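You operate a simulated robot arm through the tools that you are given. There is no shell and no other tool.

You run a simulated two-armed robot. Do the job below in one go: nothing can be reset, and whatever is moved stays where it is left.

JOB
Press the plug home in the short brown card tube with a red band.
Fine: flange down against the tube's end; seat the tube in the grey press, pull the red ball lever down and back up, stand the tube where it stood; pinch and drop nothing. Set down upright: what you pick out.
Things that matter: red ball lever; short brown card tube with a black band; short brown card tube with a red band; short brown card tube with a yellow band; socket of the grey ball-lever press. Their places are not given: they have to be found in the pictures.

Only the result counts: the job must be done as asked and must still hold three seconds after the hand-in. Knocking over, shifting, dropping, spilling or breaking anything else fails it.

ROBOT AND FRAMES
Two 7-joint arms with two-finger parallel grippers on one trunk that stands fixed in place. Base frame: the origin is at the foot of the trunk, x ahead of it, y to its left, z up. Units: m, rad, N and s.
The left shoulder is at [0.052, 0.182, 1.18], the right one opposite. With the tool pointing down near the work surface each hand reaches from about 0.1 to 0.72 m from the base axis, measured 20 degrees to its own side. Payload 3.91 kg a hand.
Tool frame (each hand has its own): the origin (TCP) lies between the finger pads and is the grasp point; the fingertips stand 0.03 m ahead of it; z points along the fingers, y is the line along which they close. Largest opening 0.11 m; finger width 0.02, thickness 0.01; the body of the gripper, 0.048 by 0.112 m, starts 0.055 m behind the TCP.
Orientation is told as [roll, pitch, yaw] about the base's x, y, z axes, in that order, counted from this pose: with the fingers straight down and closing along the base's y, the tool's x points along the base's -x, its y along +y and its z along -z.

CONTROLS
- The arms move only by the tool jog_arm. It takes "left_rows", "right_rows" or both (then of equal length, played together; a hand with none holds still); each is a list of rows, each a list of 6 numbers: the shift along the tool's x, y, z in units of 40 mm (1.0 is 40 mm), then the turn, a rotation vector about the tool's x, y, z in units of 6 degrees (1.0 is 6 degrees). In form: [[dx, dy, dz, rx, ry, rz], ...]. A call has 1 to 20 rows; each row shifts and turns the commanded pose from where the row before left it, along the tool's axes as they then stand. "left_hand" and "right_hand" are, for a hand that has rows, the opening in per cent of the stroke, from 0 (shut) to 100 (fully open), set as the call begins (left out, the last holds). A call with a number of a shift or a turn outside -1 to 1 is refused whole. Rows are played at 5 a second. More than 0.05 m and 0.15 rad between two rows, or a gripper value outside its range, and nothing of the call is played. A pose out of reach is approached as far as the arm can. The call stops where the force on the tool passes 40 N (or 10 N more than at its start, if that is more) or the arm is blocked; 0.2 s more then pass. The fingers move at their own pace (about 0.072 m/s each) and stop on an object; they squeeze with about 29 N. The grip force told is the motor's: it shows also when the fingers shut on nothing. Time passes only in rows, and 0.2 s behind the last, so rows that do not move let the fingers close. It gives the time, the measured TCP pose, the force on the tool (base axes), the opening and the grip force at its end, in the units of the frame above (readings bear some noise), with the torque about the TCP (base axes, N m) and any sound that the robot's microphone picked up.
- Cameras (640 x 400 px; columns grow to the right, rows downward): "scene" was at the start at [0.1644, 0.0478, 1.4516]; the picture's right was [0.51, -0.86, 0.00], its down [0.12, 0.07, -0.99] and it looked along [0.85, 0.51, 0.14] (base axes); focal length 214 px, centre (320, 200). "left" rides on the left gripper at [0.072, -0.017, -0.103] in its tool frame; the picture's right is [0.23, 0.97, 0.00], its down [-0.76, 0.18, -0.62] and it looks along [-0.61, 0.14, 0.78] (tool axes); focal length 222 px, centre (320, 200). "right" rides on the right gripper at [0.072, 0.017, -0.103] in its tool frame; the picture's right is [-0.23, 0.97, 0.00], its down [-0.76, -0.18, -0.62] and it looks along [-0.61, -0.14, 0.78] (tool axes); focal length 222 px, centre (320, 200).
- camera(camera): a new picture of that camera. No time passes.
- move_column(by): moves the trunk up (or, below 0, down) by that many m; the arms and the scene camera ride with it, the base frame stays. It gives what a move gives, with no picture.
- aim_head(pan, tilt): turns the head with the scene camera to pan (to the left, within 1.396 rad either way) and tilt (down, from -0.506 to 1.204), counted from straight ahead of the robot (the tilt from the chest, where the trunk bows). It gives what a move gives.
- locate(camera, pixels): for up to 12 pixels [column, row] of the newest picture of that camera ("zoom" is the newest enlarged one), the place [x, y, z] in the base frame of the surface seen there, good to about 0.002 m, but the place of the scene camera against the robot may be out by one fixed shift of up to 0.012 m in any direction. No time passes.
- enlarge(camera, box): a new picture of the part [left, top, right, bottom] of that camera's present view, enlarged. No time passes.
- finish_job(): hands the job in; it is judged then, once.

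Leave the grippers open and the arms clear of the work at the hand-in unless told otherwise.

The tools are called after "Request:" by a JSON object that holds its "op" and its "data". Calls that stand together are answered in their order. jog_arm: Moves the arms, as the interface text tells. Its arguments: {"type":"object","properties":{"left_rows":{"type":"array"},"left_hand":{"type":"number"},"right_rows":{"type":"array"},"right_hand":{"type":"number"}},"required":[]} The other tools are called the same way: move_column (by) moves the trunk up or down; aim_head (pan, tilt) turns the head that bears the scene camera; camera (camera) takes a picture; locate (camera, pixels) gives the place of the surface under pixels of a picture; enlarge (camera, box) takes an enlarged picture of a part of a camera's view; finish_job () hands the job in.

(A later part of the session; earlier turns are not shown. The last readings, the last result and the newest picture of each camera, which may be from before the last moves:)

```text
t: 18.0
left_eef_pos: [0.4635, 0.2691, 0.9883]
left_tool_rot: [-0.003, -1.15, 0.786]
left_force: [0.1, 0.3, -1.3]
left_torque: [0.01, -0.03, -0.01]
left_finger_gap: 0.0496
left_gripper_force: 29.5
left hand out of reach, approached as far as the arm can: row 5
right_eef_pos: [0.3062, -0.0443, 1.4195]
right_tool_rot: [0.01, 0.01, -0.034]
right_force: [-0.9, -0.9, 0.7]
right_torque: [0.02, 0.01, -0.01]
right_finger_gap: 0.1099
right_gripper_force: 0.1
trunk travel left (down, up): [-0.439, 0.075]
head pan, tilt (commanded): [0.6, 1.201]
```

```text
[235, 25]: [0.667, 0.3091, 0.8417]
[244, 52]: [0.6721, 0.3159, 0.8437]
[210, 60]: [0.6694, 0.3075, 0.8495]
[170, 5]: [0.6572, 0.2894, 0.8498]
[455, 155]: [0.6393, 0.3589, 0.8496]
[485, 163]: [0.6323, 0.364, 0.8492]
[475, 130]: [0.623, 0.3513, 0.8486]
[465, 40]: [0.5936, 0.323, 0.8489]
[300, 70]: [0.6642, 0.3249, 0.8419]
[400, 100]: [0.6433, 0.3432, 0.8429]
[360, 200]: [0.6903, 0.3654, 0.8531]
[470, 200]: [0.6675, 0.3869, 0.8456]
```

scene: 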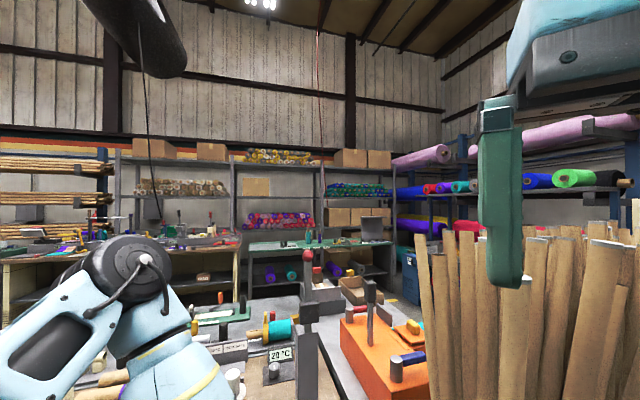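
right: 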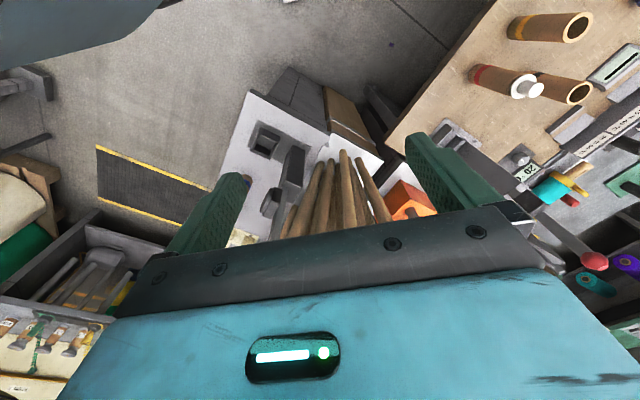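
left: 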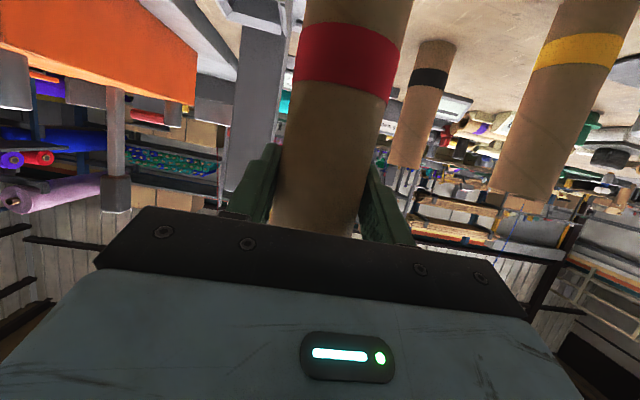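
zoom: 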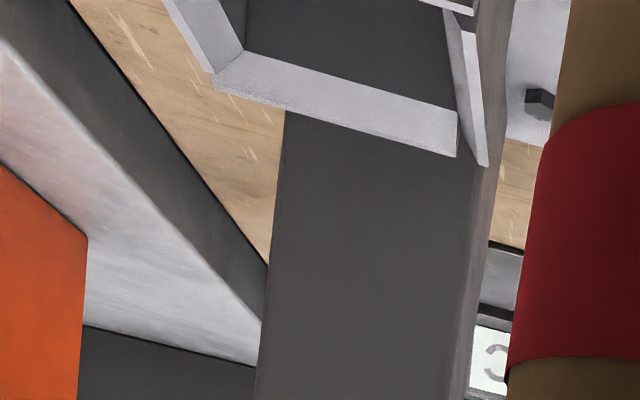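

Rim top is at z≈0.849 with an inward chamfer down to 0.842. Outer edges give a socket about 68 mm square outside and 54 mm inside, turned 45°, centred near (0.6327,0.3155). The tube bottom is at 0.883, clear of the rim. Now I carry the tube over the socket at this height.

Request:
{"op": "jog_arm", "data": {"left_rows": [[-0.15, -0.22, 0.344, 0, 0, 0], [-0.306, -0.435, 0.688, 0, 0, 0], [-0.306, -0.435, 0.688, 0, 0, 0], [-0.306, -0.435, 0.688, 0, 0, 0], [-0.306, -0.435, 0.688, 0, 0, 0], [-0.15, -0.22, 0.344, 0, 0, 0]]}}

Request:
{"op": "camera", "data": {"camera": "left"}}

Request:
{"op": "camera", "data": {"camera": "scene"}}

```text
t: 19.4
left_eef_pos: [0.6346, 0.3155, 0.9873]
left_tool_rot: [0.0, -1.154, 0.787]
left_force: [1.6, 0.2, -2.9]
left_torque: [-0.06, 0.03, 0.03]
left_finger_gap: 0.0495
left_gripper_force: 29.5
right_eef_pos: [0.3056, -0.0446, 1.4202]
right_tool_rot: [0.01, 0.009, -0.033]
right_force: [-0.8, 0.7, 0.0]
right_torque: [0.01, 0.01, 0.02]
right_finger_gap: 0.1101
right_gripper_force: 0.0
trunk travel left (down, up): [-0.439, 0.075]
head pan, tilt (commanded): [0.6, 1.201]
```

```text
taken
```

left: 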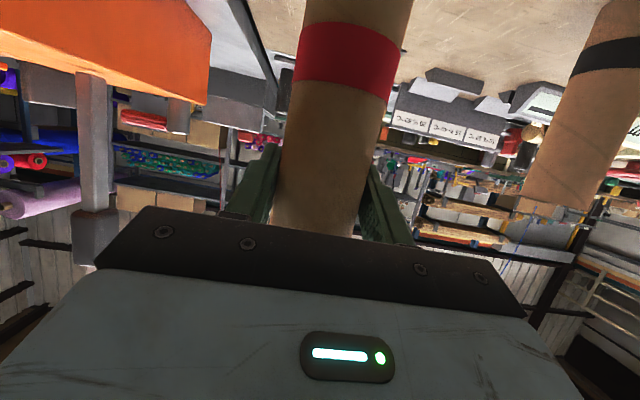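

```text
taken
```

scene: 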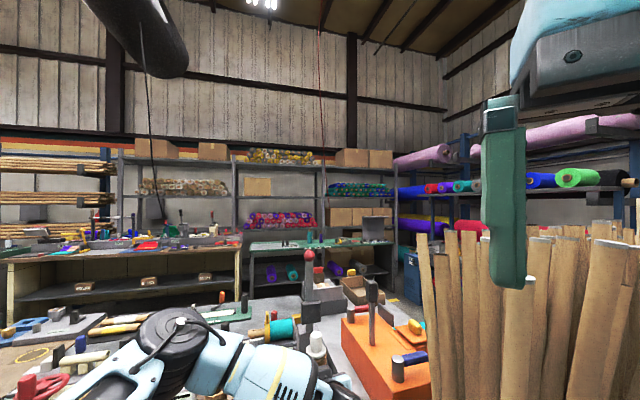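

The tube is over the socket with the plug visible at (316,340) in front of the post. TCP reads (0.6346,0.3155). I check the tube's surface and the plug's position against the post before lowering.

Request:
{"op": "locate", "data": {"camera": "left", "pixels": [[325, 170], [335, 110], [300, 110], [378, 110], [345, 60], [300, 60], [385, 60], [355, 8], [312, 8], [400, 8]]}}

Request:
{"op": "enlarge", "data": {"camera": "scene", "box": [270, 240, 370, 400]}}

```text
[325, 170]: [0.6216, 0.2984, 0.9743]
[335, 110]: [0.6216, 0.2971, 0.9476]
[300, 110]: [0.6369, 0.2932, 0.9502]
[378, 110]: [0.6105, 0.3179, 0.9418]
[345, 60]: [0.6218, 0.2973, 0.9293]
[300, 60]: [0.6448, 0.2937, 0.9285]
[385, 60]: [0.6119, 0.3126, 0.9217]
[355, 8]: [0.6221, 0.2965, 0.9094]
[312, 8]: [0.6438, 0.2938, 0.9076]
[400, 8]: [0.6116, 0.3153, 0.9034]
```

```text
2.50 times, centred on (320, 320) of scene
```

zoom: 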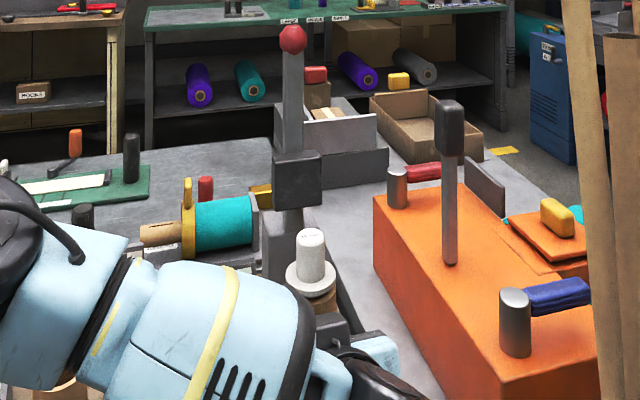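

The tube is vertical, with its axis at (0.6362,0.3172), about 3 mm too far toward the post. I nudge it back 3 mm and lower it to just above the rim.

Request:
{"op": "jog_arm", "data": {"left_rows": [[0.03, 0.012, -0.07, 0, 0, 0], [0.343, 0, 0.153, 0, 0, 0], [0.343, 0, 0.153, 0, 0, 0]]}}

Request:
{"op": "camera", "data": {"camera": "left"}}

Request:
{"op": "enlarge", "data": {"camera": "scene", "box": [270, 240, 370, 400]}}

```text
t: 20.2
left_eef_pos: [0.6317, 0.313, 0.9567]
left_tool_rot: [-0.002, -1.15, 0.788]
left_force: [0.4, 0.2, -1.6]
left_torque: [0.0, 0.02, 0.02]
left_finger_gap: 0.0498
left_gripper_force: 28.9
right_eef_pos: [0.3069, -0.0438, 1.4196]
right_tool_rot: [0.01, 0.009, -0.033]
right_force: [-0.3, 0.0, 0.5]
right_torque: [0.02, -0.03, 0.01]
right_finger_gap: 0.1101
right_gripper_force: 0.0
trunk travel left (down, up): [-0.439, 0.075]
head pan, tilt (commanded): [0.6, 1.201]
```

```text
taken
```

left: 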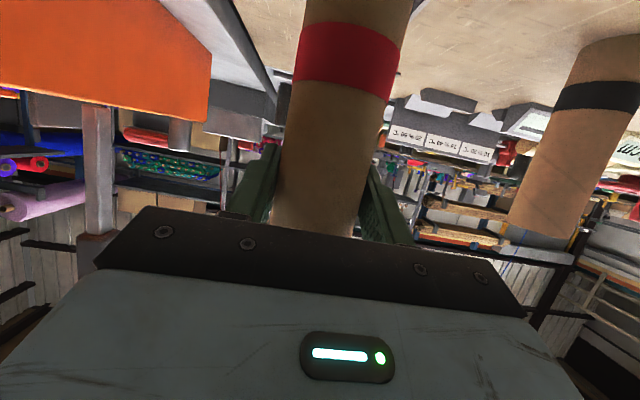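

```text
2.50 times, centred on (320, 320) of scene
```

zoom: 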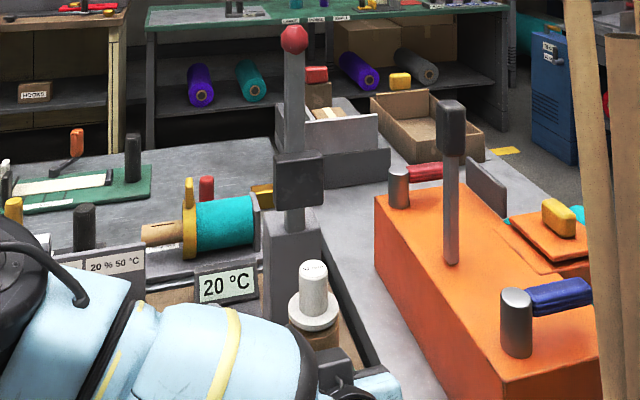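

TCP (0.6317,0.313) puts the tube axis at about (0.633,0.315), on the socket centre, with the bottom at ≈0.851. I lower in small steps through the chamfer and watch the force.

Request:
{"op": "jog_arm", "data": {"left_rows": [[0.1, 0, 0.045, 0, 0, 0], [0.1, 0, 0.045, 0, 0, 0], [0.1, 0, 0.045, 0, 0, 0], [0.1, 0, 0.045, 0, 0, 0]]}}

```text
t: 21.2
left_eef_pos: [0.6282, 0.3154, 0.9498]
left_tool_rot: [-0.022, -1.162, 0.804]
left_force: [6.4, -7.2, 17.6]
left_torque: [-0.42, -0.48, -0.02]
left_finger_gap: 0.0493
left_gripper_force: 28.6
left hand out of reach, approached as far as the arm can: row 1, 3
right_eef_pos: [0.3059, -0.047, 1.4197]
right_tool_rot: [0.01, 0.008, -0.035]
right_force: [-0.6, 0.3, -0.5]
right_torque: [0.0, 0.0, 0.0]
right_finger_gap: 0.1099
right_gripper_force: 0.0
trunk travel left (down, up): [-0.439, 0.075]
head pan, tilt (commanded): [0.6, 1.201]
```

It met resistance: z stopped at 0.950 instead of 0.939, with 17.6 N up and a sideways push to the right. The pose has also drifted left about 4 mm. I back up 20 mm and look again.

Request:
{"op": "jog_arm", "data": {"left_rows": [[-0.23, 0, -0.102, 0, 0, 0], [-0.23, 0, -0.102, 0, 0, 0], [0, 0, 0, 0, 0, 0]]}}

Request:
{"op": "camera", "data": {"camera": "left"}}

Request:
{"op": "enlarge", "data": {"camera": "scene", "box": [270, 240, 370, 400]}}

```text
t: 22.0
left_eef_pos: [0.6276, 0.3175, 0.9624]
left_tool_rot: [0.007, -1.15, 0.781]
left_force: [0.3, 0.6, -2.3]
left_torque: [0.0, 0.01, -0.03]
left_finger_gap: 0.0499
left_gripper_force: 29.0
right_eef_pos: [0.3073, -0.0441, 1.4188]
right_tool_rot: [0.008, 0.011, -0.032]
right_force: [0.0, -0.3, -0.2]
right_torque: [0.01, 0.01, -0.01]
right_finger_gap: 0.1102
right_gripper_force: 0.0
trunk travel left (down, up): [-0.439, 0.075]
head pan, tilt (commanded): [0.6, 1.201]
```

```text
taken
```

left: 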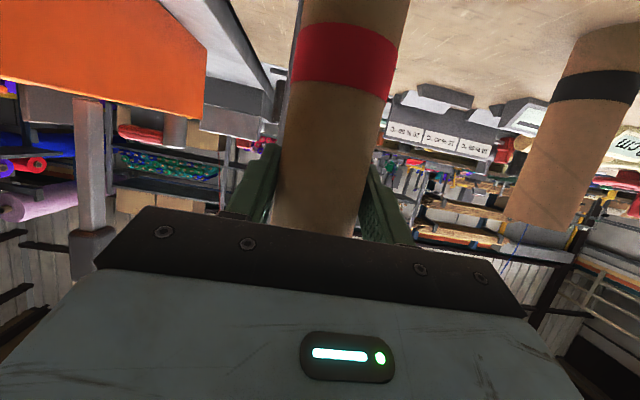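

```text
2.50 times, centred on (320, 320) of scene
```

zoom: 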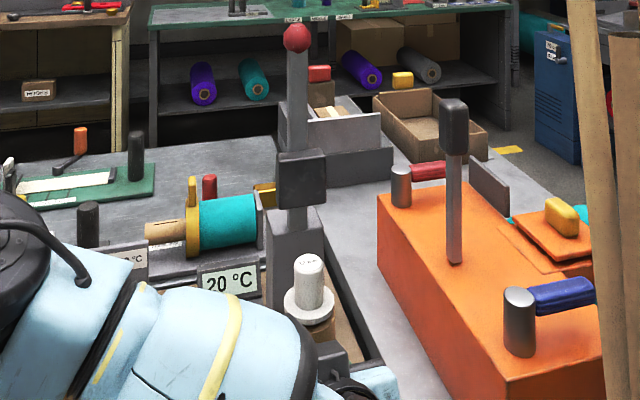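

The hand is at (0.6276,0.3175), having drifted 5 mm left. The tube still sits the same in the grip. I want a better socket measurement, so I raise, retreat, and drop lower so the hand camera sees the socket well inside the picture.

Request:
{"op": "jog_arm", "data": {"left_rows": [[-0.503, 0, -0.224, 0, 0, 0], [0.281, 0.326, -0.631, 0, 0, 0], [0.281, 0.326, -0.631, 0, 0, 0], [0.281, 0.326, -0.631, 0, 0, 0], [0.281, 0.326, -0.631, 0, 0, 0], [0.281, 0.326, -0.631, 0, 0, 0], [0.45, 0, 0.2, 0, 0, 0], [0.45, 0, 0.2, 0, 0, 0]]}}

Request:
{"op": "camera", "data": {"camera": "left"}}

Request:
{"op": "enlarge", "data": {"camera": "left", "box": [190, 0, 310, 100]}}

Request:
{"op": "camera", "data": {"camera": "scene"}}

```text
t: 23.8
left_eef_pos: [0.4839, 0.2653, 0.9479]
left_tool_rot: [-0.003, -1.15, 0.788]
left_force: [-0.2, 1.1, -1.7]
left_torque: [-0.02, -0.01, 0.01]
left_finger_gap: 0.0498
left_gripper_force: 28.8
right_eef_pos: [0.307, -0.0434, 1.4196]
right_tool_rot: [0.01, 0.011, -0.034]
right_force: [-0.3, 0.5, 0.9]
right_torque: [0.01, 0.02, -0.02]
right_finger_gap: 0.1098
right_gripper_force: 0.0
trunk travel left (down, up): [-0.439, 0.075]
head pan, tilt (commanded): [0.6, 1.201]
```

```text
taken
```

left: 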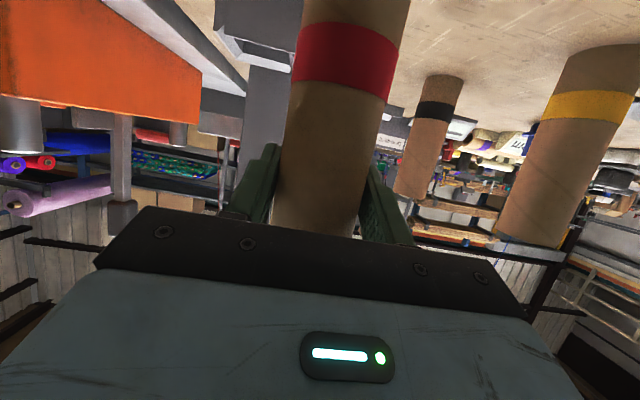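

```text
4.00 times, centred on (250, 50) of left
```

zoom: 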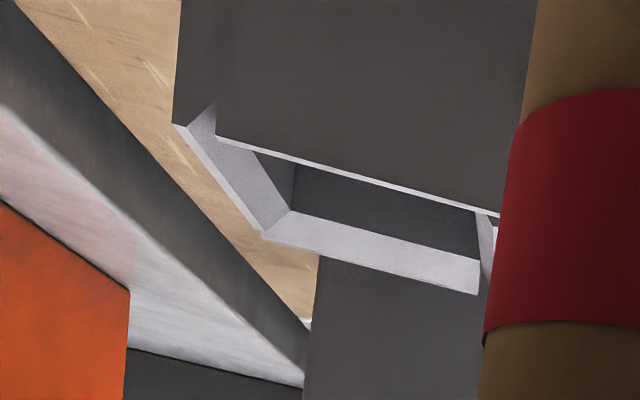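

```text
taken
```

scene: 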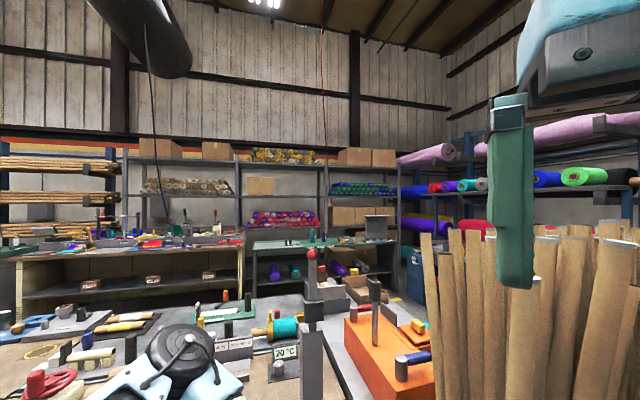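

Now the whole socket rim is in view: outer near-right corner at zoom (175,124), far-right corner (263,236), far-left corner (478,292), inner far corner (291,210). Locating these edges.

Request:
{"op": "locate", "data": {"camera": "zoom", "pixels": [[176, 122], [205, 122], [225, 136], [300, 158], [400, 184], [490, 208], [200, 150], [230, 190], [255, 222], [264, 233], [300, 243], [470, 288]]}}

Request:
{"op": "locate", "data": {"camera": "zoom", "pixels": [[291, 212], [350, 225], [420, 242], [475, 256], [288, 200], [262, 160], [240, 150], [380, 270], [485, 230], [490, 265], [380, 255], [220, 150]]}}

```text
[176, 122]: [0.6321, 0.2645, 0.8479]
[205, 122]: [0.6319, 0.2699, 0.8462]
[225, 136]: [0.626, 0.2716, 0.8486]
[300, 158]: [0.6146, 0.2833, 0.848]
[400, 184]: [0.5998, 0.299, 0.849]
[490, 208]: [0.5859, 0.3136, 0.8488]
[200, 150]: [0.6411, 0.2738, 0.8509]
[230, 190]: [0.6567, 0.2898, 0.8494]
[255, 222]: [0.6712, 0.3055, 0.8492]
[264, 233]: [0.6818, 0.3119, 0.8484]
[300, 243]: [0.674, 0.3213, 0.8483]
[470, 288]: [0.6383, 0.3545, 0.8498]
```

```text
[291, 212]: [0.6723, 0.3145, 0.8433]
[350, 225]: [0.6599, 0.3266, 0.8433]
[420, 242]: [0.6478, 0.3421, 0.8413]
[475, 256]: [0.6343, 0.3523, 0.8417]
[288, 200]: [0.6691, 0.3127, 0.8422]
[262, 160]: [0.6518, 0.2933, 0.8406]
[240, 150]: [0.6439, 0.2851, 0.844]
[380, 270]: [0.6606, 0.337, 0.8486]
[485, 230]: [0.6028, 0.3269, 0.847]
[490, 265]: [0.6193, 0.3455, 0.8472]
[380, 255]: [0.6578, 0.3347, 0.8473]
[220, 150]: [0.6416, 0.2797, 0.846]
```

The refined socket centre is (0.6326,0.3143), about 56 mm inside, so my first aim was within 1 mm. The trouble was the arm: rows 1 and 3 were flagged out of reach and it slid 4–6 mm left onto the chamfer. Lowering the trunk should keep the arm in its comfortable range. First I check where the left elbow is in the scene view.

Request:
{"op": "locate", "data": {"camera": "scene", "pixels": [[190, 340], [150, 350], [120, 390], [230, 385], [190, 395], [215, 340], [60, 360], [75, 380]]}}

Request:
{"op": "enlarge", "data": {"camera": "scene", "box": [0, 280, 260, 400]}}

```text
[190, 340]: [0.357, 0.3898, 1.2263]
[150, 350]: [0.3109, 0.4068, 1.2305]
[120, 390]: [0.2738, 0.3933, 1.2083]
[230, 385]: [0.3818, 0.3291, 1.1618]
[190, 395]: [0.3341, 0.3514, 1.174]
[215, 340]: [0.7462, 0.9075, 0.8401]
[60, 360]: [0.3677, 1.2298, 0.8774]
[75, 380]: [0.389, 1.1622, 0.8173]
```

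```text
2.46 times, centred on (130, 340) of scene
```

zoom: 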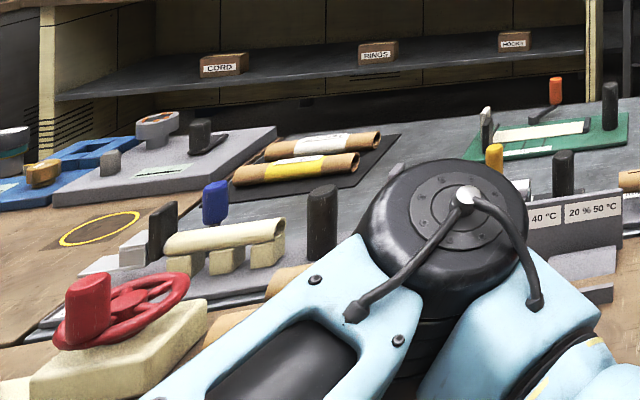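

The elbow hovers above the tubes' area, so I'd rather not lower the trunk. The hand slid left both times it was asked to go right at yaw 45°, which points to a wrist-yaw limit. The tube is round, so I turn the hand 25° to the right here in free air, to yaw ≈20°, closer to the arm's natural direction.

Request:
{"op": "jog_arm", "data": {"left_rows": [[-0.3, 0, 0.1, 0.761, 0, 0.339], [-0.3, 0, 0.1, 0.761, 0, 0.339], [-0.2, 0, 0.1, 0.761, 0, 0.339], [-0.1, 0, 0.1, 0.761, 0, 0.339], [0, 0, 0, 0.761, 0, 0.339]]}}

Request:
{"op": "camera", "data": {"camera": "left"}}

```text
t: 25.0
left_eef_pos: [0.5071, 0.2826, 0.9725]
left_tool_rot: [0.001, -1.153, 0.348]
left_force: [0.1, 0.8, -2.2]
left_torque: [-0.04, -0.01, -0.01]
left_finger_gap: 0.05
left_gripper_force: 28.9
right_eef_pos: [0.3068, -0.0442, 1.4188]
right_tool_rot: [0.011, 0.007, -0.042]
right_force: [62.3, -0.4, 3.2]
right_torque: [0.1, 7.59, -1.12]
right_finger_gap: 0.1103
right_gripper_force: 0.1
trunk travel left (down, up): [-0.439, 0.075]
head pan, tilt (commanded): [0.6, 1.201]
```

```text
taken
```

left: 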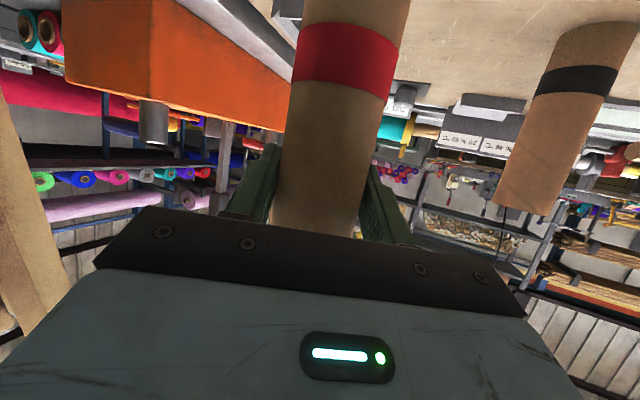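

The left hand is at (0.507,0.283,0.973), yaw 20°, with no reach warnings. But the right hand suddenly reads 62 N along +x, so something is touching it. I look from the scene and right cameras before moving anything.

Request:
{"op": "camera", "data": {"camera": "scene"}}

Request:
{"op": "camera", "data": {"camera": "right"}}

```text
taken
```

scene: 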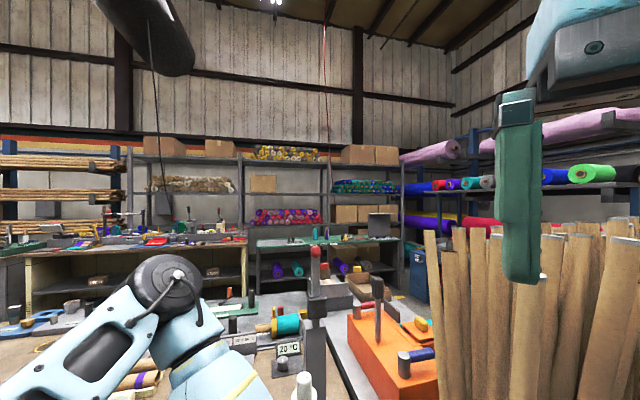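

```text
taken
```

right: 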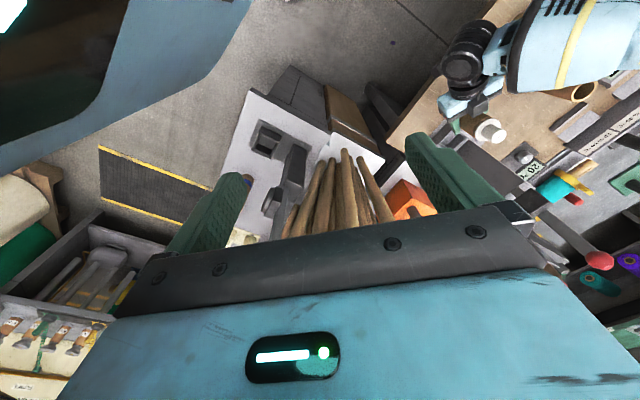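

The right camera shows its own arm link at top left, much closer than before. The right arm is folded up high, its elbow has drifted and it presses on itself. I move the right hand to a more relaxed spot: down and a little to its own side, clear of the sticks (x>0.5) and the left arm.

Request:
{"op": "jog_arm", "data": {"right_rows": [[-0.1, 0, 0.4, 0, 0, 0], [-0.1, 0, 0.6, 0, 0, 0], [0, -0.2, 0.7, 0, 0, 0]]}}

Request:
{"op": "camera", "data": {"camera": "right"}}

Request:
{"op": "camera", "data": {"camera": "scene"}}

```text
t: 25.2
left_eef_pos: [0.5079, 0.2842, 0.9718]
left_tool_rot: [0.0, -1.151, 0.347]
left_force: [0.5, 0.2, -1.6]
left_torque: [-0.01, 0.02, 0.04]
left_finger_gap: 0.0497
left_gripper_force: 29.0
right_eef_pos: [0.3142, -0.0432, 1.4129]
right_tool_rot: [0.006, 0.007, -0.066]
right_force: [38.7, 22.4, -25.1]
right_torque: [-3.07, 1.87, -2.93]
right_finger_gap: 0.11
right_gripper_force: 0.0
trunk travel left (down, up): [-0.439, 0.075]
head pan, tilt (commanded): [0.6, 1.201]
stopped in row 1 (right hand): the force on the tool passed its limit at 83 N (the readings are from after the stop); the commanded pose is now the measured one
```

```text
taken
```

right: 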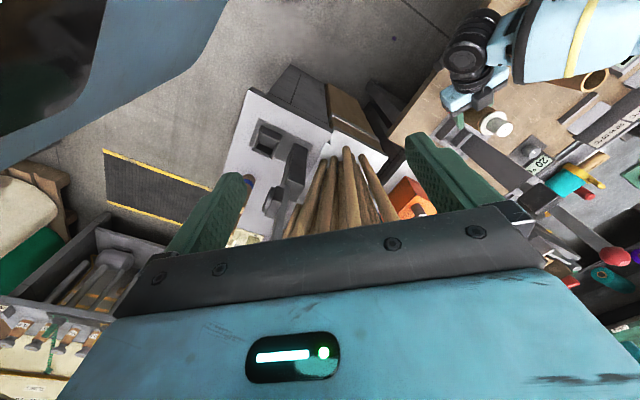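

```text
taken
```

scene: 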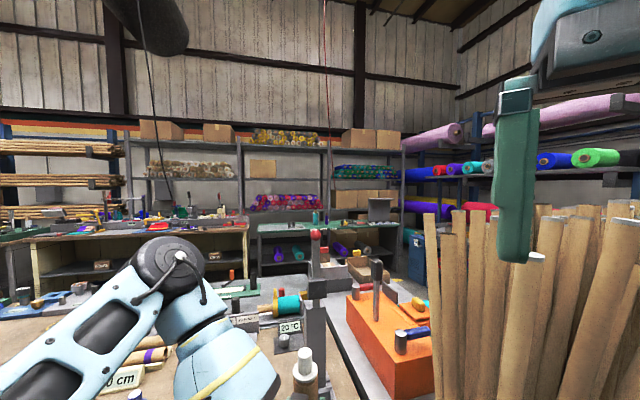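

The scene view jumped when the right hand gave way, so the right hand is being pressed from behind by its own arm, body or head. The push is along +x, +y and −z. I yield that way: forward, slightly inward and down, into free air short of the sticks.

Request:
{"op": "jog_arm", "data": {"right_rows": [[-0.6, 0.2, 0.3, 0, 0, 0], [-0.6, 0.2, 0.3, 0, 0, 0]]}}

Request:
{"op": "camera", "data": {"camera": "right"}}

Request:
{"op": "camera", "data": {"camera": "scene"}}

```text
t: 25.9
left_eef_pos: [0.5086, 0.2827, 0.9733]
left_tool_rot: [0.001, -1.152, 0.348]
left_force: [-0.6, 0.2, -1.8]
left_torque: [0.0, 0.02, -0.02]
left_finger_gap: 0.0496
left_gripper_force: 29.2
right_eef_pos: [0.3597, -0.0302, 1.3908]
right_tool_rot: [0.009, 0.003, -0.059]
right_force: [19.1, 22.8, -36.5]
right_torque: [-3.45, -1.49, -2.7]
right_finger_gap: 0.1102
right_gripper_force: 0.0
trunk travel left (down, up): [-0.439, 0.075]
head pan, tilt (commanded): [0.6, 1.201]
```

```text
taken
```

right: 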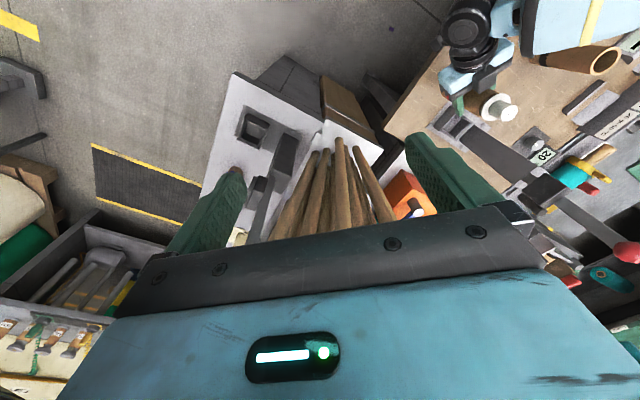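

```text
taken
```

scene: 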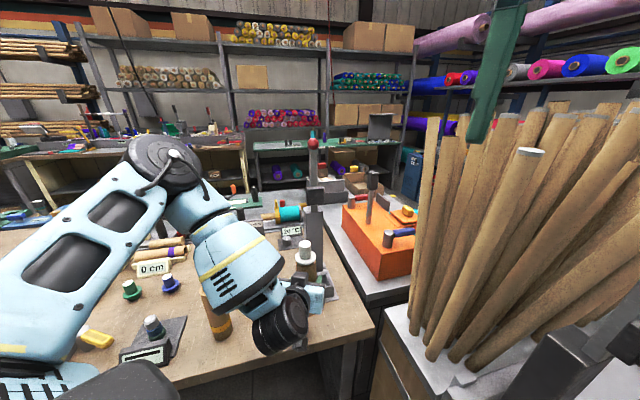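

The head camera swung down, so the right hand had been blocking the head. Now the bench is in clear view: left hand with the tube at (300,270), press at (315,200). The right hand still reads a push down and forward, so I keep yielding downward and forward, staying 0.1 m short of the sticks.

Request:
{"op": "jog_arm", "data": {"right_rows": [[-0.2, 0.2, 0.7, 0, 0, 0], [-0.2, 0.2, 0.7, 0, 0, 0]]}}

Request:
{"op": "camera", "data": {"camera": "scene"}}

Request:
{"op": "camera", "data": {"camera": "right"}}

```text
t: 26.2
left_eef_pos: [0.5086, 0.2824, 0.9701]
left_tool_rot: [0.001, -1.15, 0.346]
left_force: [0.4, 0.3, -2.0]
left_torque: [0.01, 0.02, -0.01]
left_finger_gap: 0.0496
left_gripper_force: 29.2
right_eef_pos: [0.3735, -0.0275, 1.368]
right_tool_rot: [0.006, 0.013, -0.079]
right_force: [21.5, 23.3, -32.1]
right_torque: [-3.26, 0.12, -2.07]
right_finger_gap: 0.1103
right_gripper_force: 0.1
trunk travel left (down, up): [-0.439, 0.075]
head pan, tilt (commanded): [0.6, 1.201]
stopped in row 1 (right hand): the force on the tool passed its limit at 64 N (the readings are from after the stop); the commanded pose is now the measured one
```

```text
taken
```

scene: 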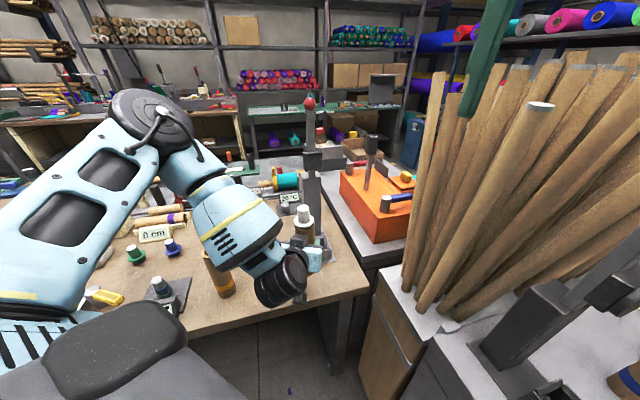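

```text
taken
```

right: 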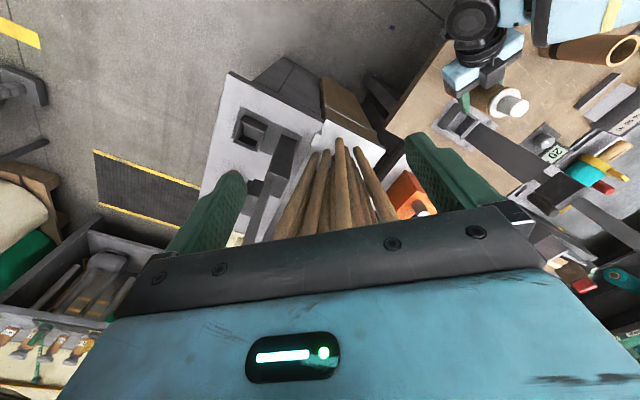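

The head keeps following and pushing. The present view is already ideal at about 40° down, so I set the head target to roughly its present direction to stop it pressing on the right hand.

Request:
{"op": "aim_head", "data": {"pan": 0.55, "tilt": 0.65}}

Request:
{"op": "camera", "data": {"camera": "scene"}}

```text
t: 27.2
left_eef_pos: [0.5065, 0.2831, 0.9725]
left_tool_rot: [-0.001, -1.154, 0.349]
left_force: [0.1, -0.1, -1.2]
left_torque: [-0.01, 0.03, -0.01]
left_finger_gap: 0.0497
left_gripper_force: 28.9
right_eef_pos: [0.3691, -0.0289, 1.3735]
right_tool_rot: [0.013, 0.011, -0.075]
right_force: [19.3, 10.9, -22.0]
right_torque: [-1.6, 0.61, -1.12]
right_finger_gap: 0.11
right_gripper_force: 0.1
trunk travel left (down, up): [-0.439, 0.075]
head pan, tilt (commanded): [0.55, 0.649]
```

```text
taken
```

scene: 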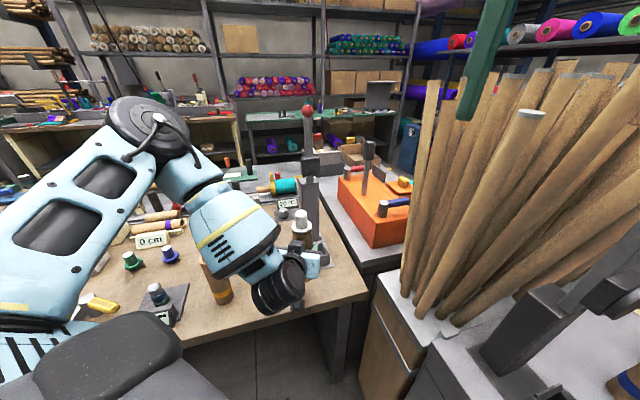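

The force dropped to about 31 N. A little higher still should free it.

Request:
{"op": "aim_head", "data": {"pan": 0.6, "tilt": 0.5}}

Request:
{"op": "camera", "data": {"camera": "scene"}}

```text
t: 27.9
left_eef_pos: [0.5062, 0.2829, 0.9731]
left_tool_rot: [0.001, -1.153, 0.346]
left_force: [-0.7, -0.5, -2.0]
left_torque: [-0.01, 0.0, 0.04]
left_finger_gap: 0.0497
left_gripper_force: 29.1
right_eef_pos: [0.368, -0.0275, 1.3758]
right_tool_rot: [0.016, 0.01, -0.071]
right_force: [1.9, 2.3, -0.9]
right_torque: [-0.41, 0.16, -0.26]
right_finger_gap: 0.1102
right_gripper_force: 0.1
trunk travel left (down, up): [-0.439, 0.075]
head pan, tilt (commanded): [0.6, 0.499]
```

```text
taken
```

scene: 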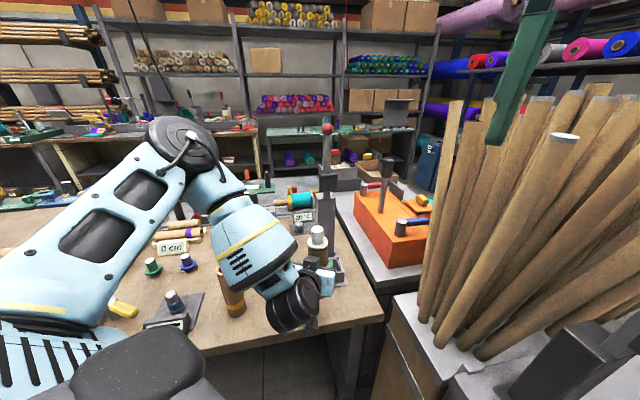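

The right hand now reads almost nothing, so it can stay there. Back to the tube: left hand at (0.506,0.283,0.973), yaw 20°. I carry the tube over the socket, aiming TCP at (0.6304,0.3135), with the bottom about 25 mm above the rim.

Request:
{"op": "jog_arm", "data": {"left_rows": [[-0.295, -0.069, 0.566, 0, 0, 0], [-0.295, -0.069, 0.566, 0, 0, 0], [-0.295, -0.069, 0.566, 0, 0, 0], [-0.295, -0.069, 0.566, 0, 0, 0], [-0.295, -0.069, 0.566, 0, 0, 0]]}}

Request:
{"op": "camera", "data": {"camera": "left"}}

Request:
{"op": "camera", "data": {"camera": "scene"}}

Request:
{"op": "enlarge", "data": {"camera": "scene", "box": [270, 160, 370, 300]}}

```text
t: 29.1
left_eef_pos: [0.6322, 0.3134, 0.9794]
left_tool_rot: [0.0, -1.152, 0.346]
left_force: [0.3, -1.3, -2.5]
left_torque: [0.02, 0.01, -0.03]
left_finger_gap: 0.0498
left_gripper_force: 29.3
right_eef_pos: [0.3691, -0.0277, 1.3743]
right_tool_rot: [0.015, 0.01, -0.072]
right_force: [1.6, 1.8, -0.5]
right_torque: [-0.25, 0.13, -0.14]
right_finger_gap: 0.1101
right_gripper_force: 0.1
trunk travel left (down, up): [-0.439, 0.075]
head pan, tilt (commanded): [0.6, 0.499]
```

```text
taken
```

left: 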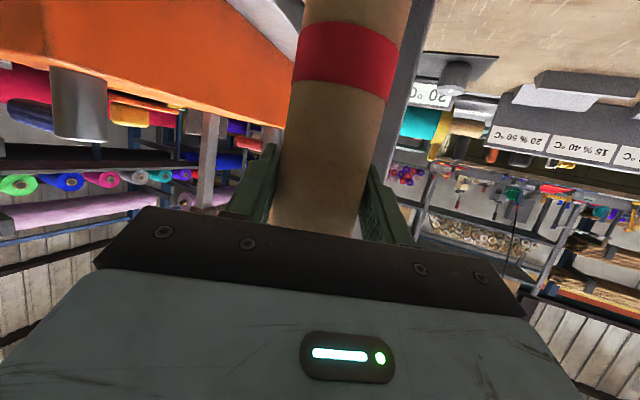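

```text
taken
```

scene: 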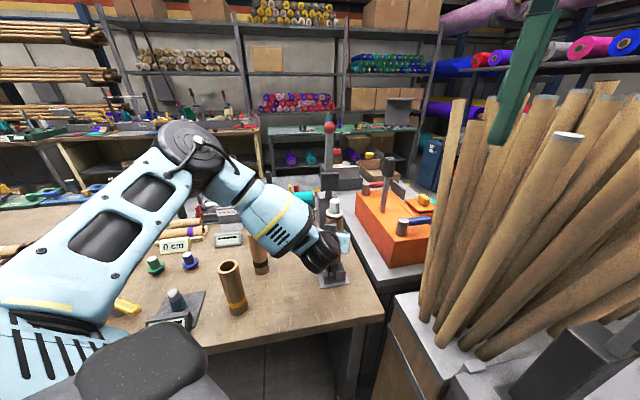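

```text
2.86 times, centred on (320, 230) of scene
```

zoom: 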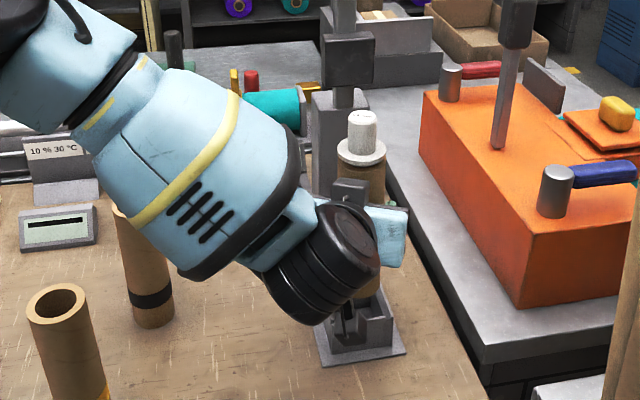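

Clear view now: the tube hangs above the socket at zoom (355,300). I check the tube's axis from the hand camera.

Request:
{"op": "locate", "data": {"camera": "left", "pixels": [[325, 170], [335, 110], [300, 110], [372, 110], [345, 60], [300, 60], [385, 60], [355, 8], [315, 8], [398, 8]]}}

```text
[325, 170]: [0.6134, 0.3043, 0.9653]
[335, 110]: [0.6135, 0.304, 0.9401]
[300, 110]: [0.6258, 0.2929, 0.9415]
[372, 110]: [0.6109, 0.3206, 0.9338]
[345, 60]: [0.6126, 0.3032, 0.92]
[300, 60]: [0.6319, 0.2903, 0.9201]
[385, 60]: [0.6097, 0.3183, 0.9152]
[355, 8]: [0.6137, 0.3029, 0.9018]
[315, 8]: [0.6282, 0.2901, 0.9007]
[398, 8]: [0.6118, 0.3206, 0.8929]
```

The tube axis is at about (0.635,0.315), the socket centre at (0.6326,0.3143). I nudge back 2.5 mm and lower to just above the rim.

Request:
{"op": "jog_arm", "data": {"left_rows": [[0.026, 0.01, -0.058, 0, 0, 0], [0.25, 0, 0.112, 0, 0, 0], [0.25, 0, 0.112, 0, 0, 0], [0, 0, 0, 0, 0, 0]]}}

Request:
{"op": "enlarge", "data": {"camera": "scene", "box": [290, 180, 370, 300]}}

```text
t: 30.1
left_eef_pos: [0.6293, 0.3135, 0.958]
left_tool_rot: [0.0, -1.155, 0.347]
left_force: [-0.1, -0.7, -2.8]
left_torque: [-0.01, -0.01, 0.02]
left_finger_gap: 0.0495
left_gripper_force: 28.9
right_eef_pos: [0.3688, -0.0279, 1.3736]
right_tool_rot: [0.013, 0.011, -0.072]
right_force: [1.6, 1.5, -0.8]
right_torque: [-0.17, 0.22, -0.12]
right_finger_gap: 0.1103
right_gripper_force: 0.1
trunk travel left (down, up): [-0.439, 0.075]
head pan, tilt (commanded): [0.6, 0.499]
```

```text
3.33 times, centred on (330, 240) of scene
```

zoom: 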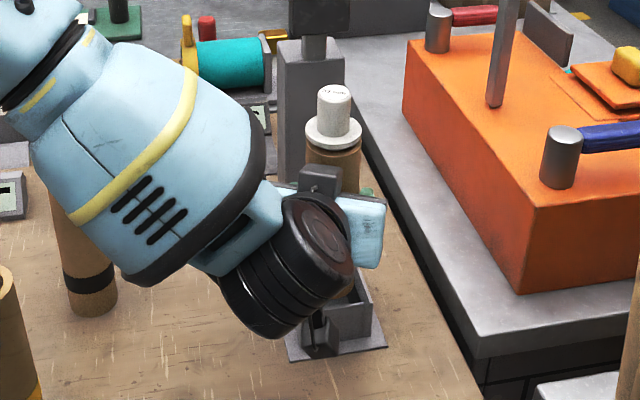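

No reach warnings. The bottom is now ≈0.852 over the socket. Lowering 12 mm in small steps.

Request:
{"op": "jog_arm", "data": {"left_rows": [[0.091, 0, 0.041, 0, 0, 0], [0.091, 0, 0.041, 0, 0, 0], [0.091, 0, 0.041, 0, 0, 0]]}}

```text
t: 30.9
left_eef_pos: [0.6292, 0.3128, 0.9486]
left_tool_rot: [-0.001, -1.153, 0.349]
left_force: [-0.1, 0.4, -2.3]
left_torque: [-0.01, 0.01, 0.04]
left_finger_gap: 0.0495
left_gripper_force: 28.9
right_eef_pos: [0.3689, -0.0277, 1.3737]
right_tool_rot: [0.014, 0.009, -0.073]
right_force: [1.5, 1.2, -0.2]
right_torque: [-0.16, 0.21, -0.14]
right_finger_gap: 0.1102
right_gripper_force: 0.0
trunk travel left (down, up): [-0.439, 0.075]
head pan, tilt (commanded): [0.6, 0.499]
```

No contact yet, with the bottom at ≈0.843, into the chamfer. Continuing 12 mm.

Request:
{"op": "jog_arm", "data": {"left_rows": [[0.091, 0, 0.041, 0, 0, 0], [0.091, 0, 0.041, 0, 0, 0], [0.091, 0, 0.041, 0, 0, 0]]}}

```text
t: 31.7
left_eef_pos: [0.6282, 0.312, 0.9363]
left_tool_rot: [0.001, -1.15, 0.35]
left_force: [-0.4, -0.2, -1.7]
left_torque: [0.05, 0.02, 0.0]
left_finger_gap: 0.0498
left_gripper_force: 28.1
right_eef_pos: [0.3678, -0.0285, 1.3732]
right_tool_rot: [0.015, 0.009, -0.071]
right_force: [1.1, 1.2, -0.9]
right_torque: [-0.18, 0.14, -0.13]
right_finger_gap: 0.1097
right_gripper_force: 0.1
trunk travel left (down, up): [-0.439, 0.075]
head pan, tilt (commanded): [0.6, 0.499]
```

Inside the socket with no side force, bottom ≈0.831. Lowering another 20 mm.

Request:
{"op": "jog_arm", "data": {"left_rows": [[0.091, 0, 0.041, 0, 0, 0], [0.091, 0, 0.041, 0, 0, 0], [0.091, 0, 0.041, 0, 0, 0], [0.091, 0, 0.041, 0, 0, 0], [0.091, 0, 0.041, 0, 0, 0]]}}

```text
t: 32.9
left_eef_pos: [0.6294, 0.3134, 0.9298]
left_tool_rot: [0.004, -1.147, 0.35]
left_force: [0.0, 0.2, -1.9]
left_torque: [0.01, 0.01, -0.01]
left_finger_gap: 0.0497
left_gripper_force: 29.0
left hand out of reach, approached as far as the arm can: row 2, 4, 5
right_eef_pos: [0.369, -0.0265, 1.3727]
right_tool_rot: [0.012, 0.01, -0.072]
right_force: [0.5, 2.0, -1.5]
right_torque: [-0.15, 0.06, -0.11]
right_finger_gap: 0.11
right_gripper_force: 0.0
trunk travel left (down, up): [-0.439, 0.075]
head pan, tilt (commanded): [0.6, 0.499]
```

A reach limit again at z≈0.930, but no contact or side force. The tube is well inside the socket with 21 mm to go. The trunk can make the rest of this straight drop, so I move the column down 15 mm.

Request:
{"op": "move_column", "data": {"by": -0.015}}

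```text
t: 33.5
left_eef_pos: [0.6285, 0.3124, 0.9159]
left_tool_rot: [0.006, -1.149, 0.35]
left_force: [-0.5, -0.2, -1.4]
left_torque: [0.03, 0.03, -0.01]
left_finger_gap: 0.0496
left_gripper_force: 29.1
right_eef_pos: [0.3687, -0.0274, 1.3587]
right_tool_rot: [0.014, 0.011, -0.078]
right_force: [26.8, 2.3, -4.4]
right_torque: [-0.38, 2.69, -0.68]
right_finger_gap: 0.1099
right_gripper_force: 0.0
trunk travel left (down, up): [-0.424, 0.09]
head pan, tilt (commanded): [0.6, 0.499]
```

The left hand went down cleanly to 0.916. The right hand got a 27 N push from the head again, so I raise the head slightly and then go down 6 mm more.

Request:
{"op": "aim_head", "data": {"pan": 0.6, "tilt": 0.42}}

Request:
{"op": "move_column", "data": {"by": -0.006}}

```text
t: 34.2
left_eef_pos: [0.628, 0.3107, 0.9157]
left_tool_rot: [0.004, -1.149, 0.349]
left_force: [-0.5, -0.7, -1.2]
left_torque: [0.0, -0.02, -0.01]
left_finger_gap: 0.0497
left_gripper_force: 29.1
right_eef_pos: [0.3678, -0.0276, 1.3577]
right_tool_rot: [0.015, 0.01, -0.067]
right_force: [0.4, 1.0, -0.6]
right_torque: [0.02, 0.05, -0.01]
right_finger_gap: 0.1101
right_gripper_force: 0.1
trunk travel left (down, up): [-0.424, 0.09]
head pan, tilt (commanded): [0.6, 0.421]
```

```text
t: 34.7
left_eef_pos: [0.6284, 0.3125, 0.9102]
left_tool_rot: [0.004, -1.15, 0.35]
left_force: [0.7, 0.5, -1.8]
left_torque: [0.01, 0.01, -0.01]
left_finger_gap: 0.0497
left_gripper_force: 29.5
right_eef_pos: [0.3691, -0.0274, 1.3525]
right_tool_rot: [0.013, 0.012, -0.075]
right_force: [5.4, 1.0, -1.0]
right_torque: [-0.09, 0.43, -0.13]
right_finger_gap: 0.1097
right_gripper_force: 0.0
trunk travel left (down, up): [-0.418, 0.096]
head pan, tilt (commanded): [0.6, 0.421]
```

No contact yet, bottom ≈0.805. I step down 2 mm at a time until the weight transfers.

Request:
{"op": "move_column", "data": {"by": -0.002}}

Request:
{"op": "camera", "data": {"camera": "scene"}}

Request:
{"op": "enlarge", "data": {"camera": "scene", "box": [290, 180, 370, 300]}}

```text
t: 35.2
left_eef_pos: [0.6284, 0.314, 0.9071]
left_tool_rot: [0.003, -1.149, 0.349]
left_force: [0.3, 0.0, -2.1]
left_torque: [0.03, 0.06, -0.02]
left_finger_gap: 0.0498
left_gripper_force: 28.6
right_eef_pos: [0.3688, -0.0287, 1.3498]
right_tool_rot: [0.014, 0.011, -0.073]
right_force: [7.3, 1.0, -1.3]
right_torque: [-0.13, 0.77, -0.24]
right_finger_gap: 0.1097
right_gripper_force: 0.1
trunk travel left (down, up): [-0.416, 0.098]
head pan, tilt (commanded): [0.6, 0.421]
```

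```text
taken
```

scene: 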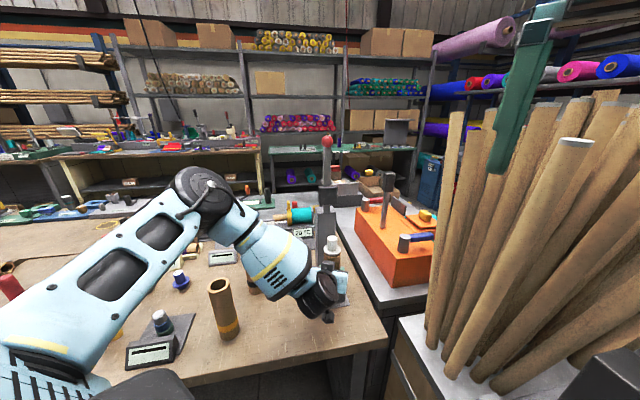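

```text
3.33 times, centred on (330, 240) of scene
```

zoom: 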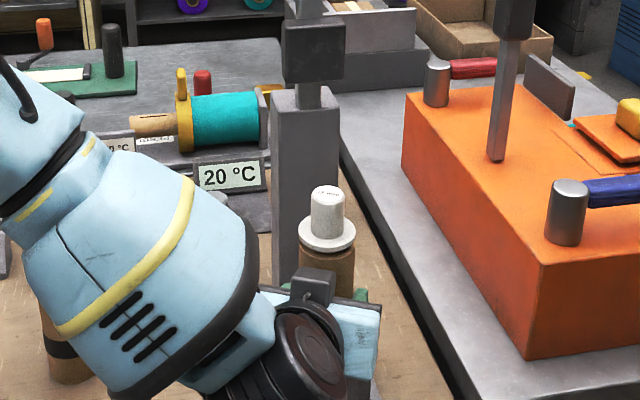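

Still hanging at z=0.907, so the floor must be slightly lower than I measured. Two more millimetres.

Request:
{"op": "move_column", "data": {"by": -0.002}}

```text
t: 35.8
left_eef_pos: [0.6292, 0.3116, 0.9059]
left_tool_rot: [0.003, -1.149, 0.349]
left_force: [0.3, -1.0, 2.1]
left_torque: [-0.04, -0.03, 0.0]
left_finger_gap: 0.0496
left_gripper_force: 29.2
right_eef_pos: [0.368, -0.0274, 1.3484]
right_tool_rot: [0.014, 0.01, -0.075]
right_force: [11.7, 0.7, -2.2]
right_torque: [-0.18, 1.14, -0.33]
right_finger_gap: 0.1099
right_gripper_force: 0.0
trunk travel left (down, up): [-0.414, 0.1]
head pan, tilt (commanded): [0.6, 0.421]
```

Weight transferred: z force went to +2.1 N at z=0.906, so the tube rests on the socket floor. I open the fingers to 75 % and wait.

Request:
{"op": "jog_arm", "data": {"left_rows": [[0, 0, 0, 0, 0, 0], [0, 0, 0, 0, 0, 0], [0, 0, 0, 0, 0, 0]], "left_hand": 75}}

Request:
{"op": "camera", "data": {"camera": "left"}}

```text
t: 36.6
left_eef_pos: [0.6279, 0.3131, 0.9062]
left_tool_rot: [0.004, -1.148, 0.349]
left_force: [0.2, 0.4, 0.6]
left_torque: [0.02, 0.02, 0.03]
left_finger_gap: 0.0827
left_gripper_force: 0.0
right_eef_pos: [0.3685, -0.0278, 1.3486]
right_tool_rot: [0.014, 0.01, -0.074]
right_force: [10.5, 2.6, -1.0]
right_torque: [-0.2, 1.15, -0.36]
right_finger_gap: 0.11
right_gripper_force: 0.0
trunk travel left (down, up): [-0.414, 0.1]
head pan, tilt (commanded): [0.6, 0.421]
```

```text
taken
```

left: 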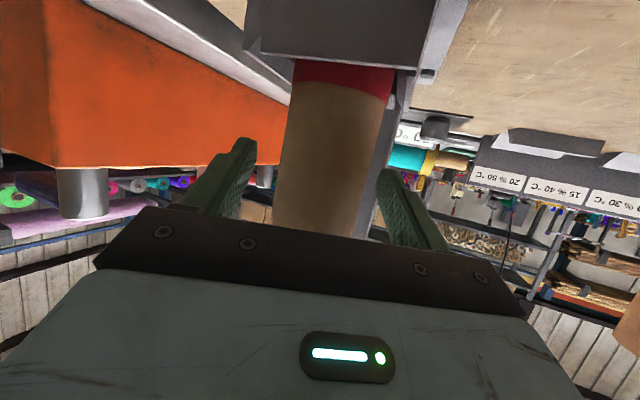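

Released, and the tube stands in the socket between the open fingers. I withdraw straight back along the fingers by 0.13 m.

Request:
{"op": "jog_arm", "data": {"left_rows": [[0, 0, -0.5, 0, 0, 0], [0, 0, -0.8, 0, 0, 0], [0, 0, -0.9, 0, 0, 0], [0, 0, -0.9, 0, 0, 0]]}}

Request:
{"op": "camera", "data": {"camera": "left"}}

Request:
{"op": "camera", "data": {"camera": "scene"}}

Request:
{"op": "enlarge", "data": {"camera": "scene", "box": [280, 120, 380, 320]}}

```text
t: 37.6
left_eef_pos: [0.5241, 0.2755, 0.9559]
left_tool_rot: [0.004, -1.147, 0.351]
left_force: [-0.8, -0.4, -0.4]
left_torque: [0.0, -0.01, -0.03]
left_finger_gap: 0.0824
left_gripper_force: 0.0
right_eef_pos: [0.3672, -0.028, 1.3488]
right_tool_rot: [0.013, 0.01, -0.07]
right_force: [9.1, 0.8, -2.9]
right_torque: [-0.24, 0.74, -0.32]
right_finger_gap: 0.11
right_gripper_force: 0.1
trunk travel left (down, up): [-0.414, 0.1]
head pan, tilt (commanded): [0.6, 0.421]
```

```text
taken
```

left: 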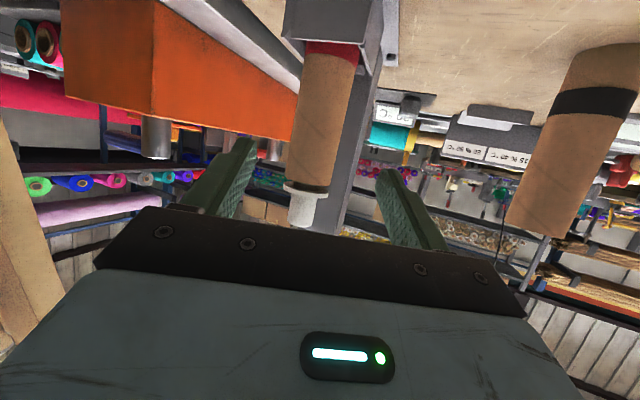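

```text
taken
```

scene: 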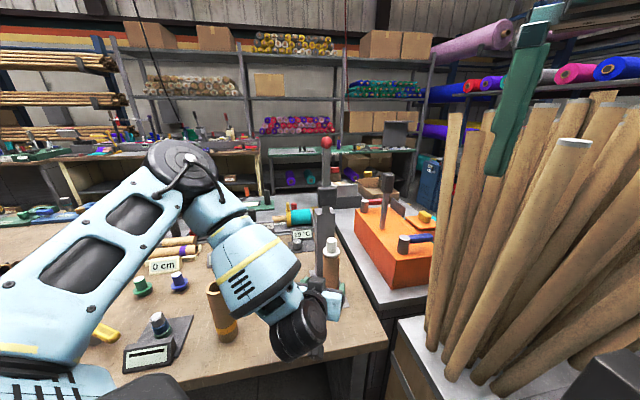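

```text
2.00 times, centred on (330, 220) of scene
```

zoom: 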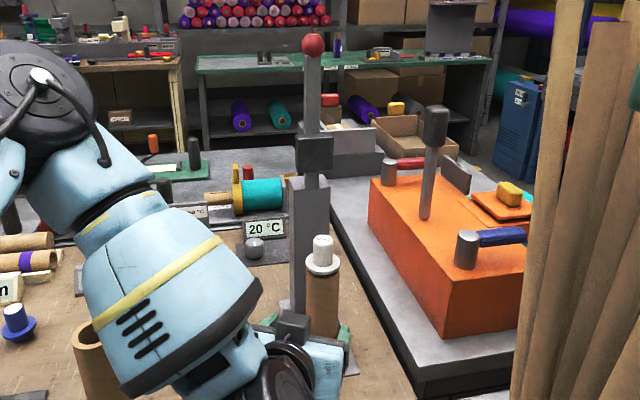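

The tube stands upright in the socket with the plug on top. Now the lever: I locate the ball, rod, shoe and plug in the scene view, and the plug in the hand view too to calibrate the scene camera's shift.

Request:
{"op": "locate", "data": {"camera": "zoom", "pixels": [[313, 46], [313, 36], [304, 46], [322, 46], [313, 75], [313, 110], [313, 150], [302, 150], [330, 150], [322, 240], [322, 265], [310, 200]]}}

Request:
{"op": "locate", "data": {"camera": "left", "pixels": [[302, 215], [290, 187], [320, 190], [318, 130], [300, 130], [345, 130], [350, 170], [335, 200]]}}

```text
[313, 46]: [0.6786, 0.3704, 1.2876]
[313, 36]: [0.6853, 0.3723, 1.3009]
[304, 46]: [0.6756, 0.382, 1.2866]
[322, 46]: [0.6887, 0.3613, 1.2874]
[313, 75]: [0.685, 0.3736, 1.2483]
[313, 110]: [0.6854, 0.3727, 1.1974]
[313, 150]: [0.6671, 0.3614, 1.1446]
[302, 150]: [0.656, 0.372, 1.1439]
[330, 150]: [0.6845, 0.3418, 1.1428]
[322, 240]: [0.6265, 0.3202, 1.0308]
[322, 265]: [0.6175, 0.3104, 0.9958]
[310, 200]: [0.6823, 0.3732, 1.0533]
```

```text
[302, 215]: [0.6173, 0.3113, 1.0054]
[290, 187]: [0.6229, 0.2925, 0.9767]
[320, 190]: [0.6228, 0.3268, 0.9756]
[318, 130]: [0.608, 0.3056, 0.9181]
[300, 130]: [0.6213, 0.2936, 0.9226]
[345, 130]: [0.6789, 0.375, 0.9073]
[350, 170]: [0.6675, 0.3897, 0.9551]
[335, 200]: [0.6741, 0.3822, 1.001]
```

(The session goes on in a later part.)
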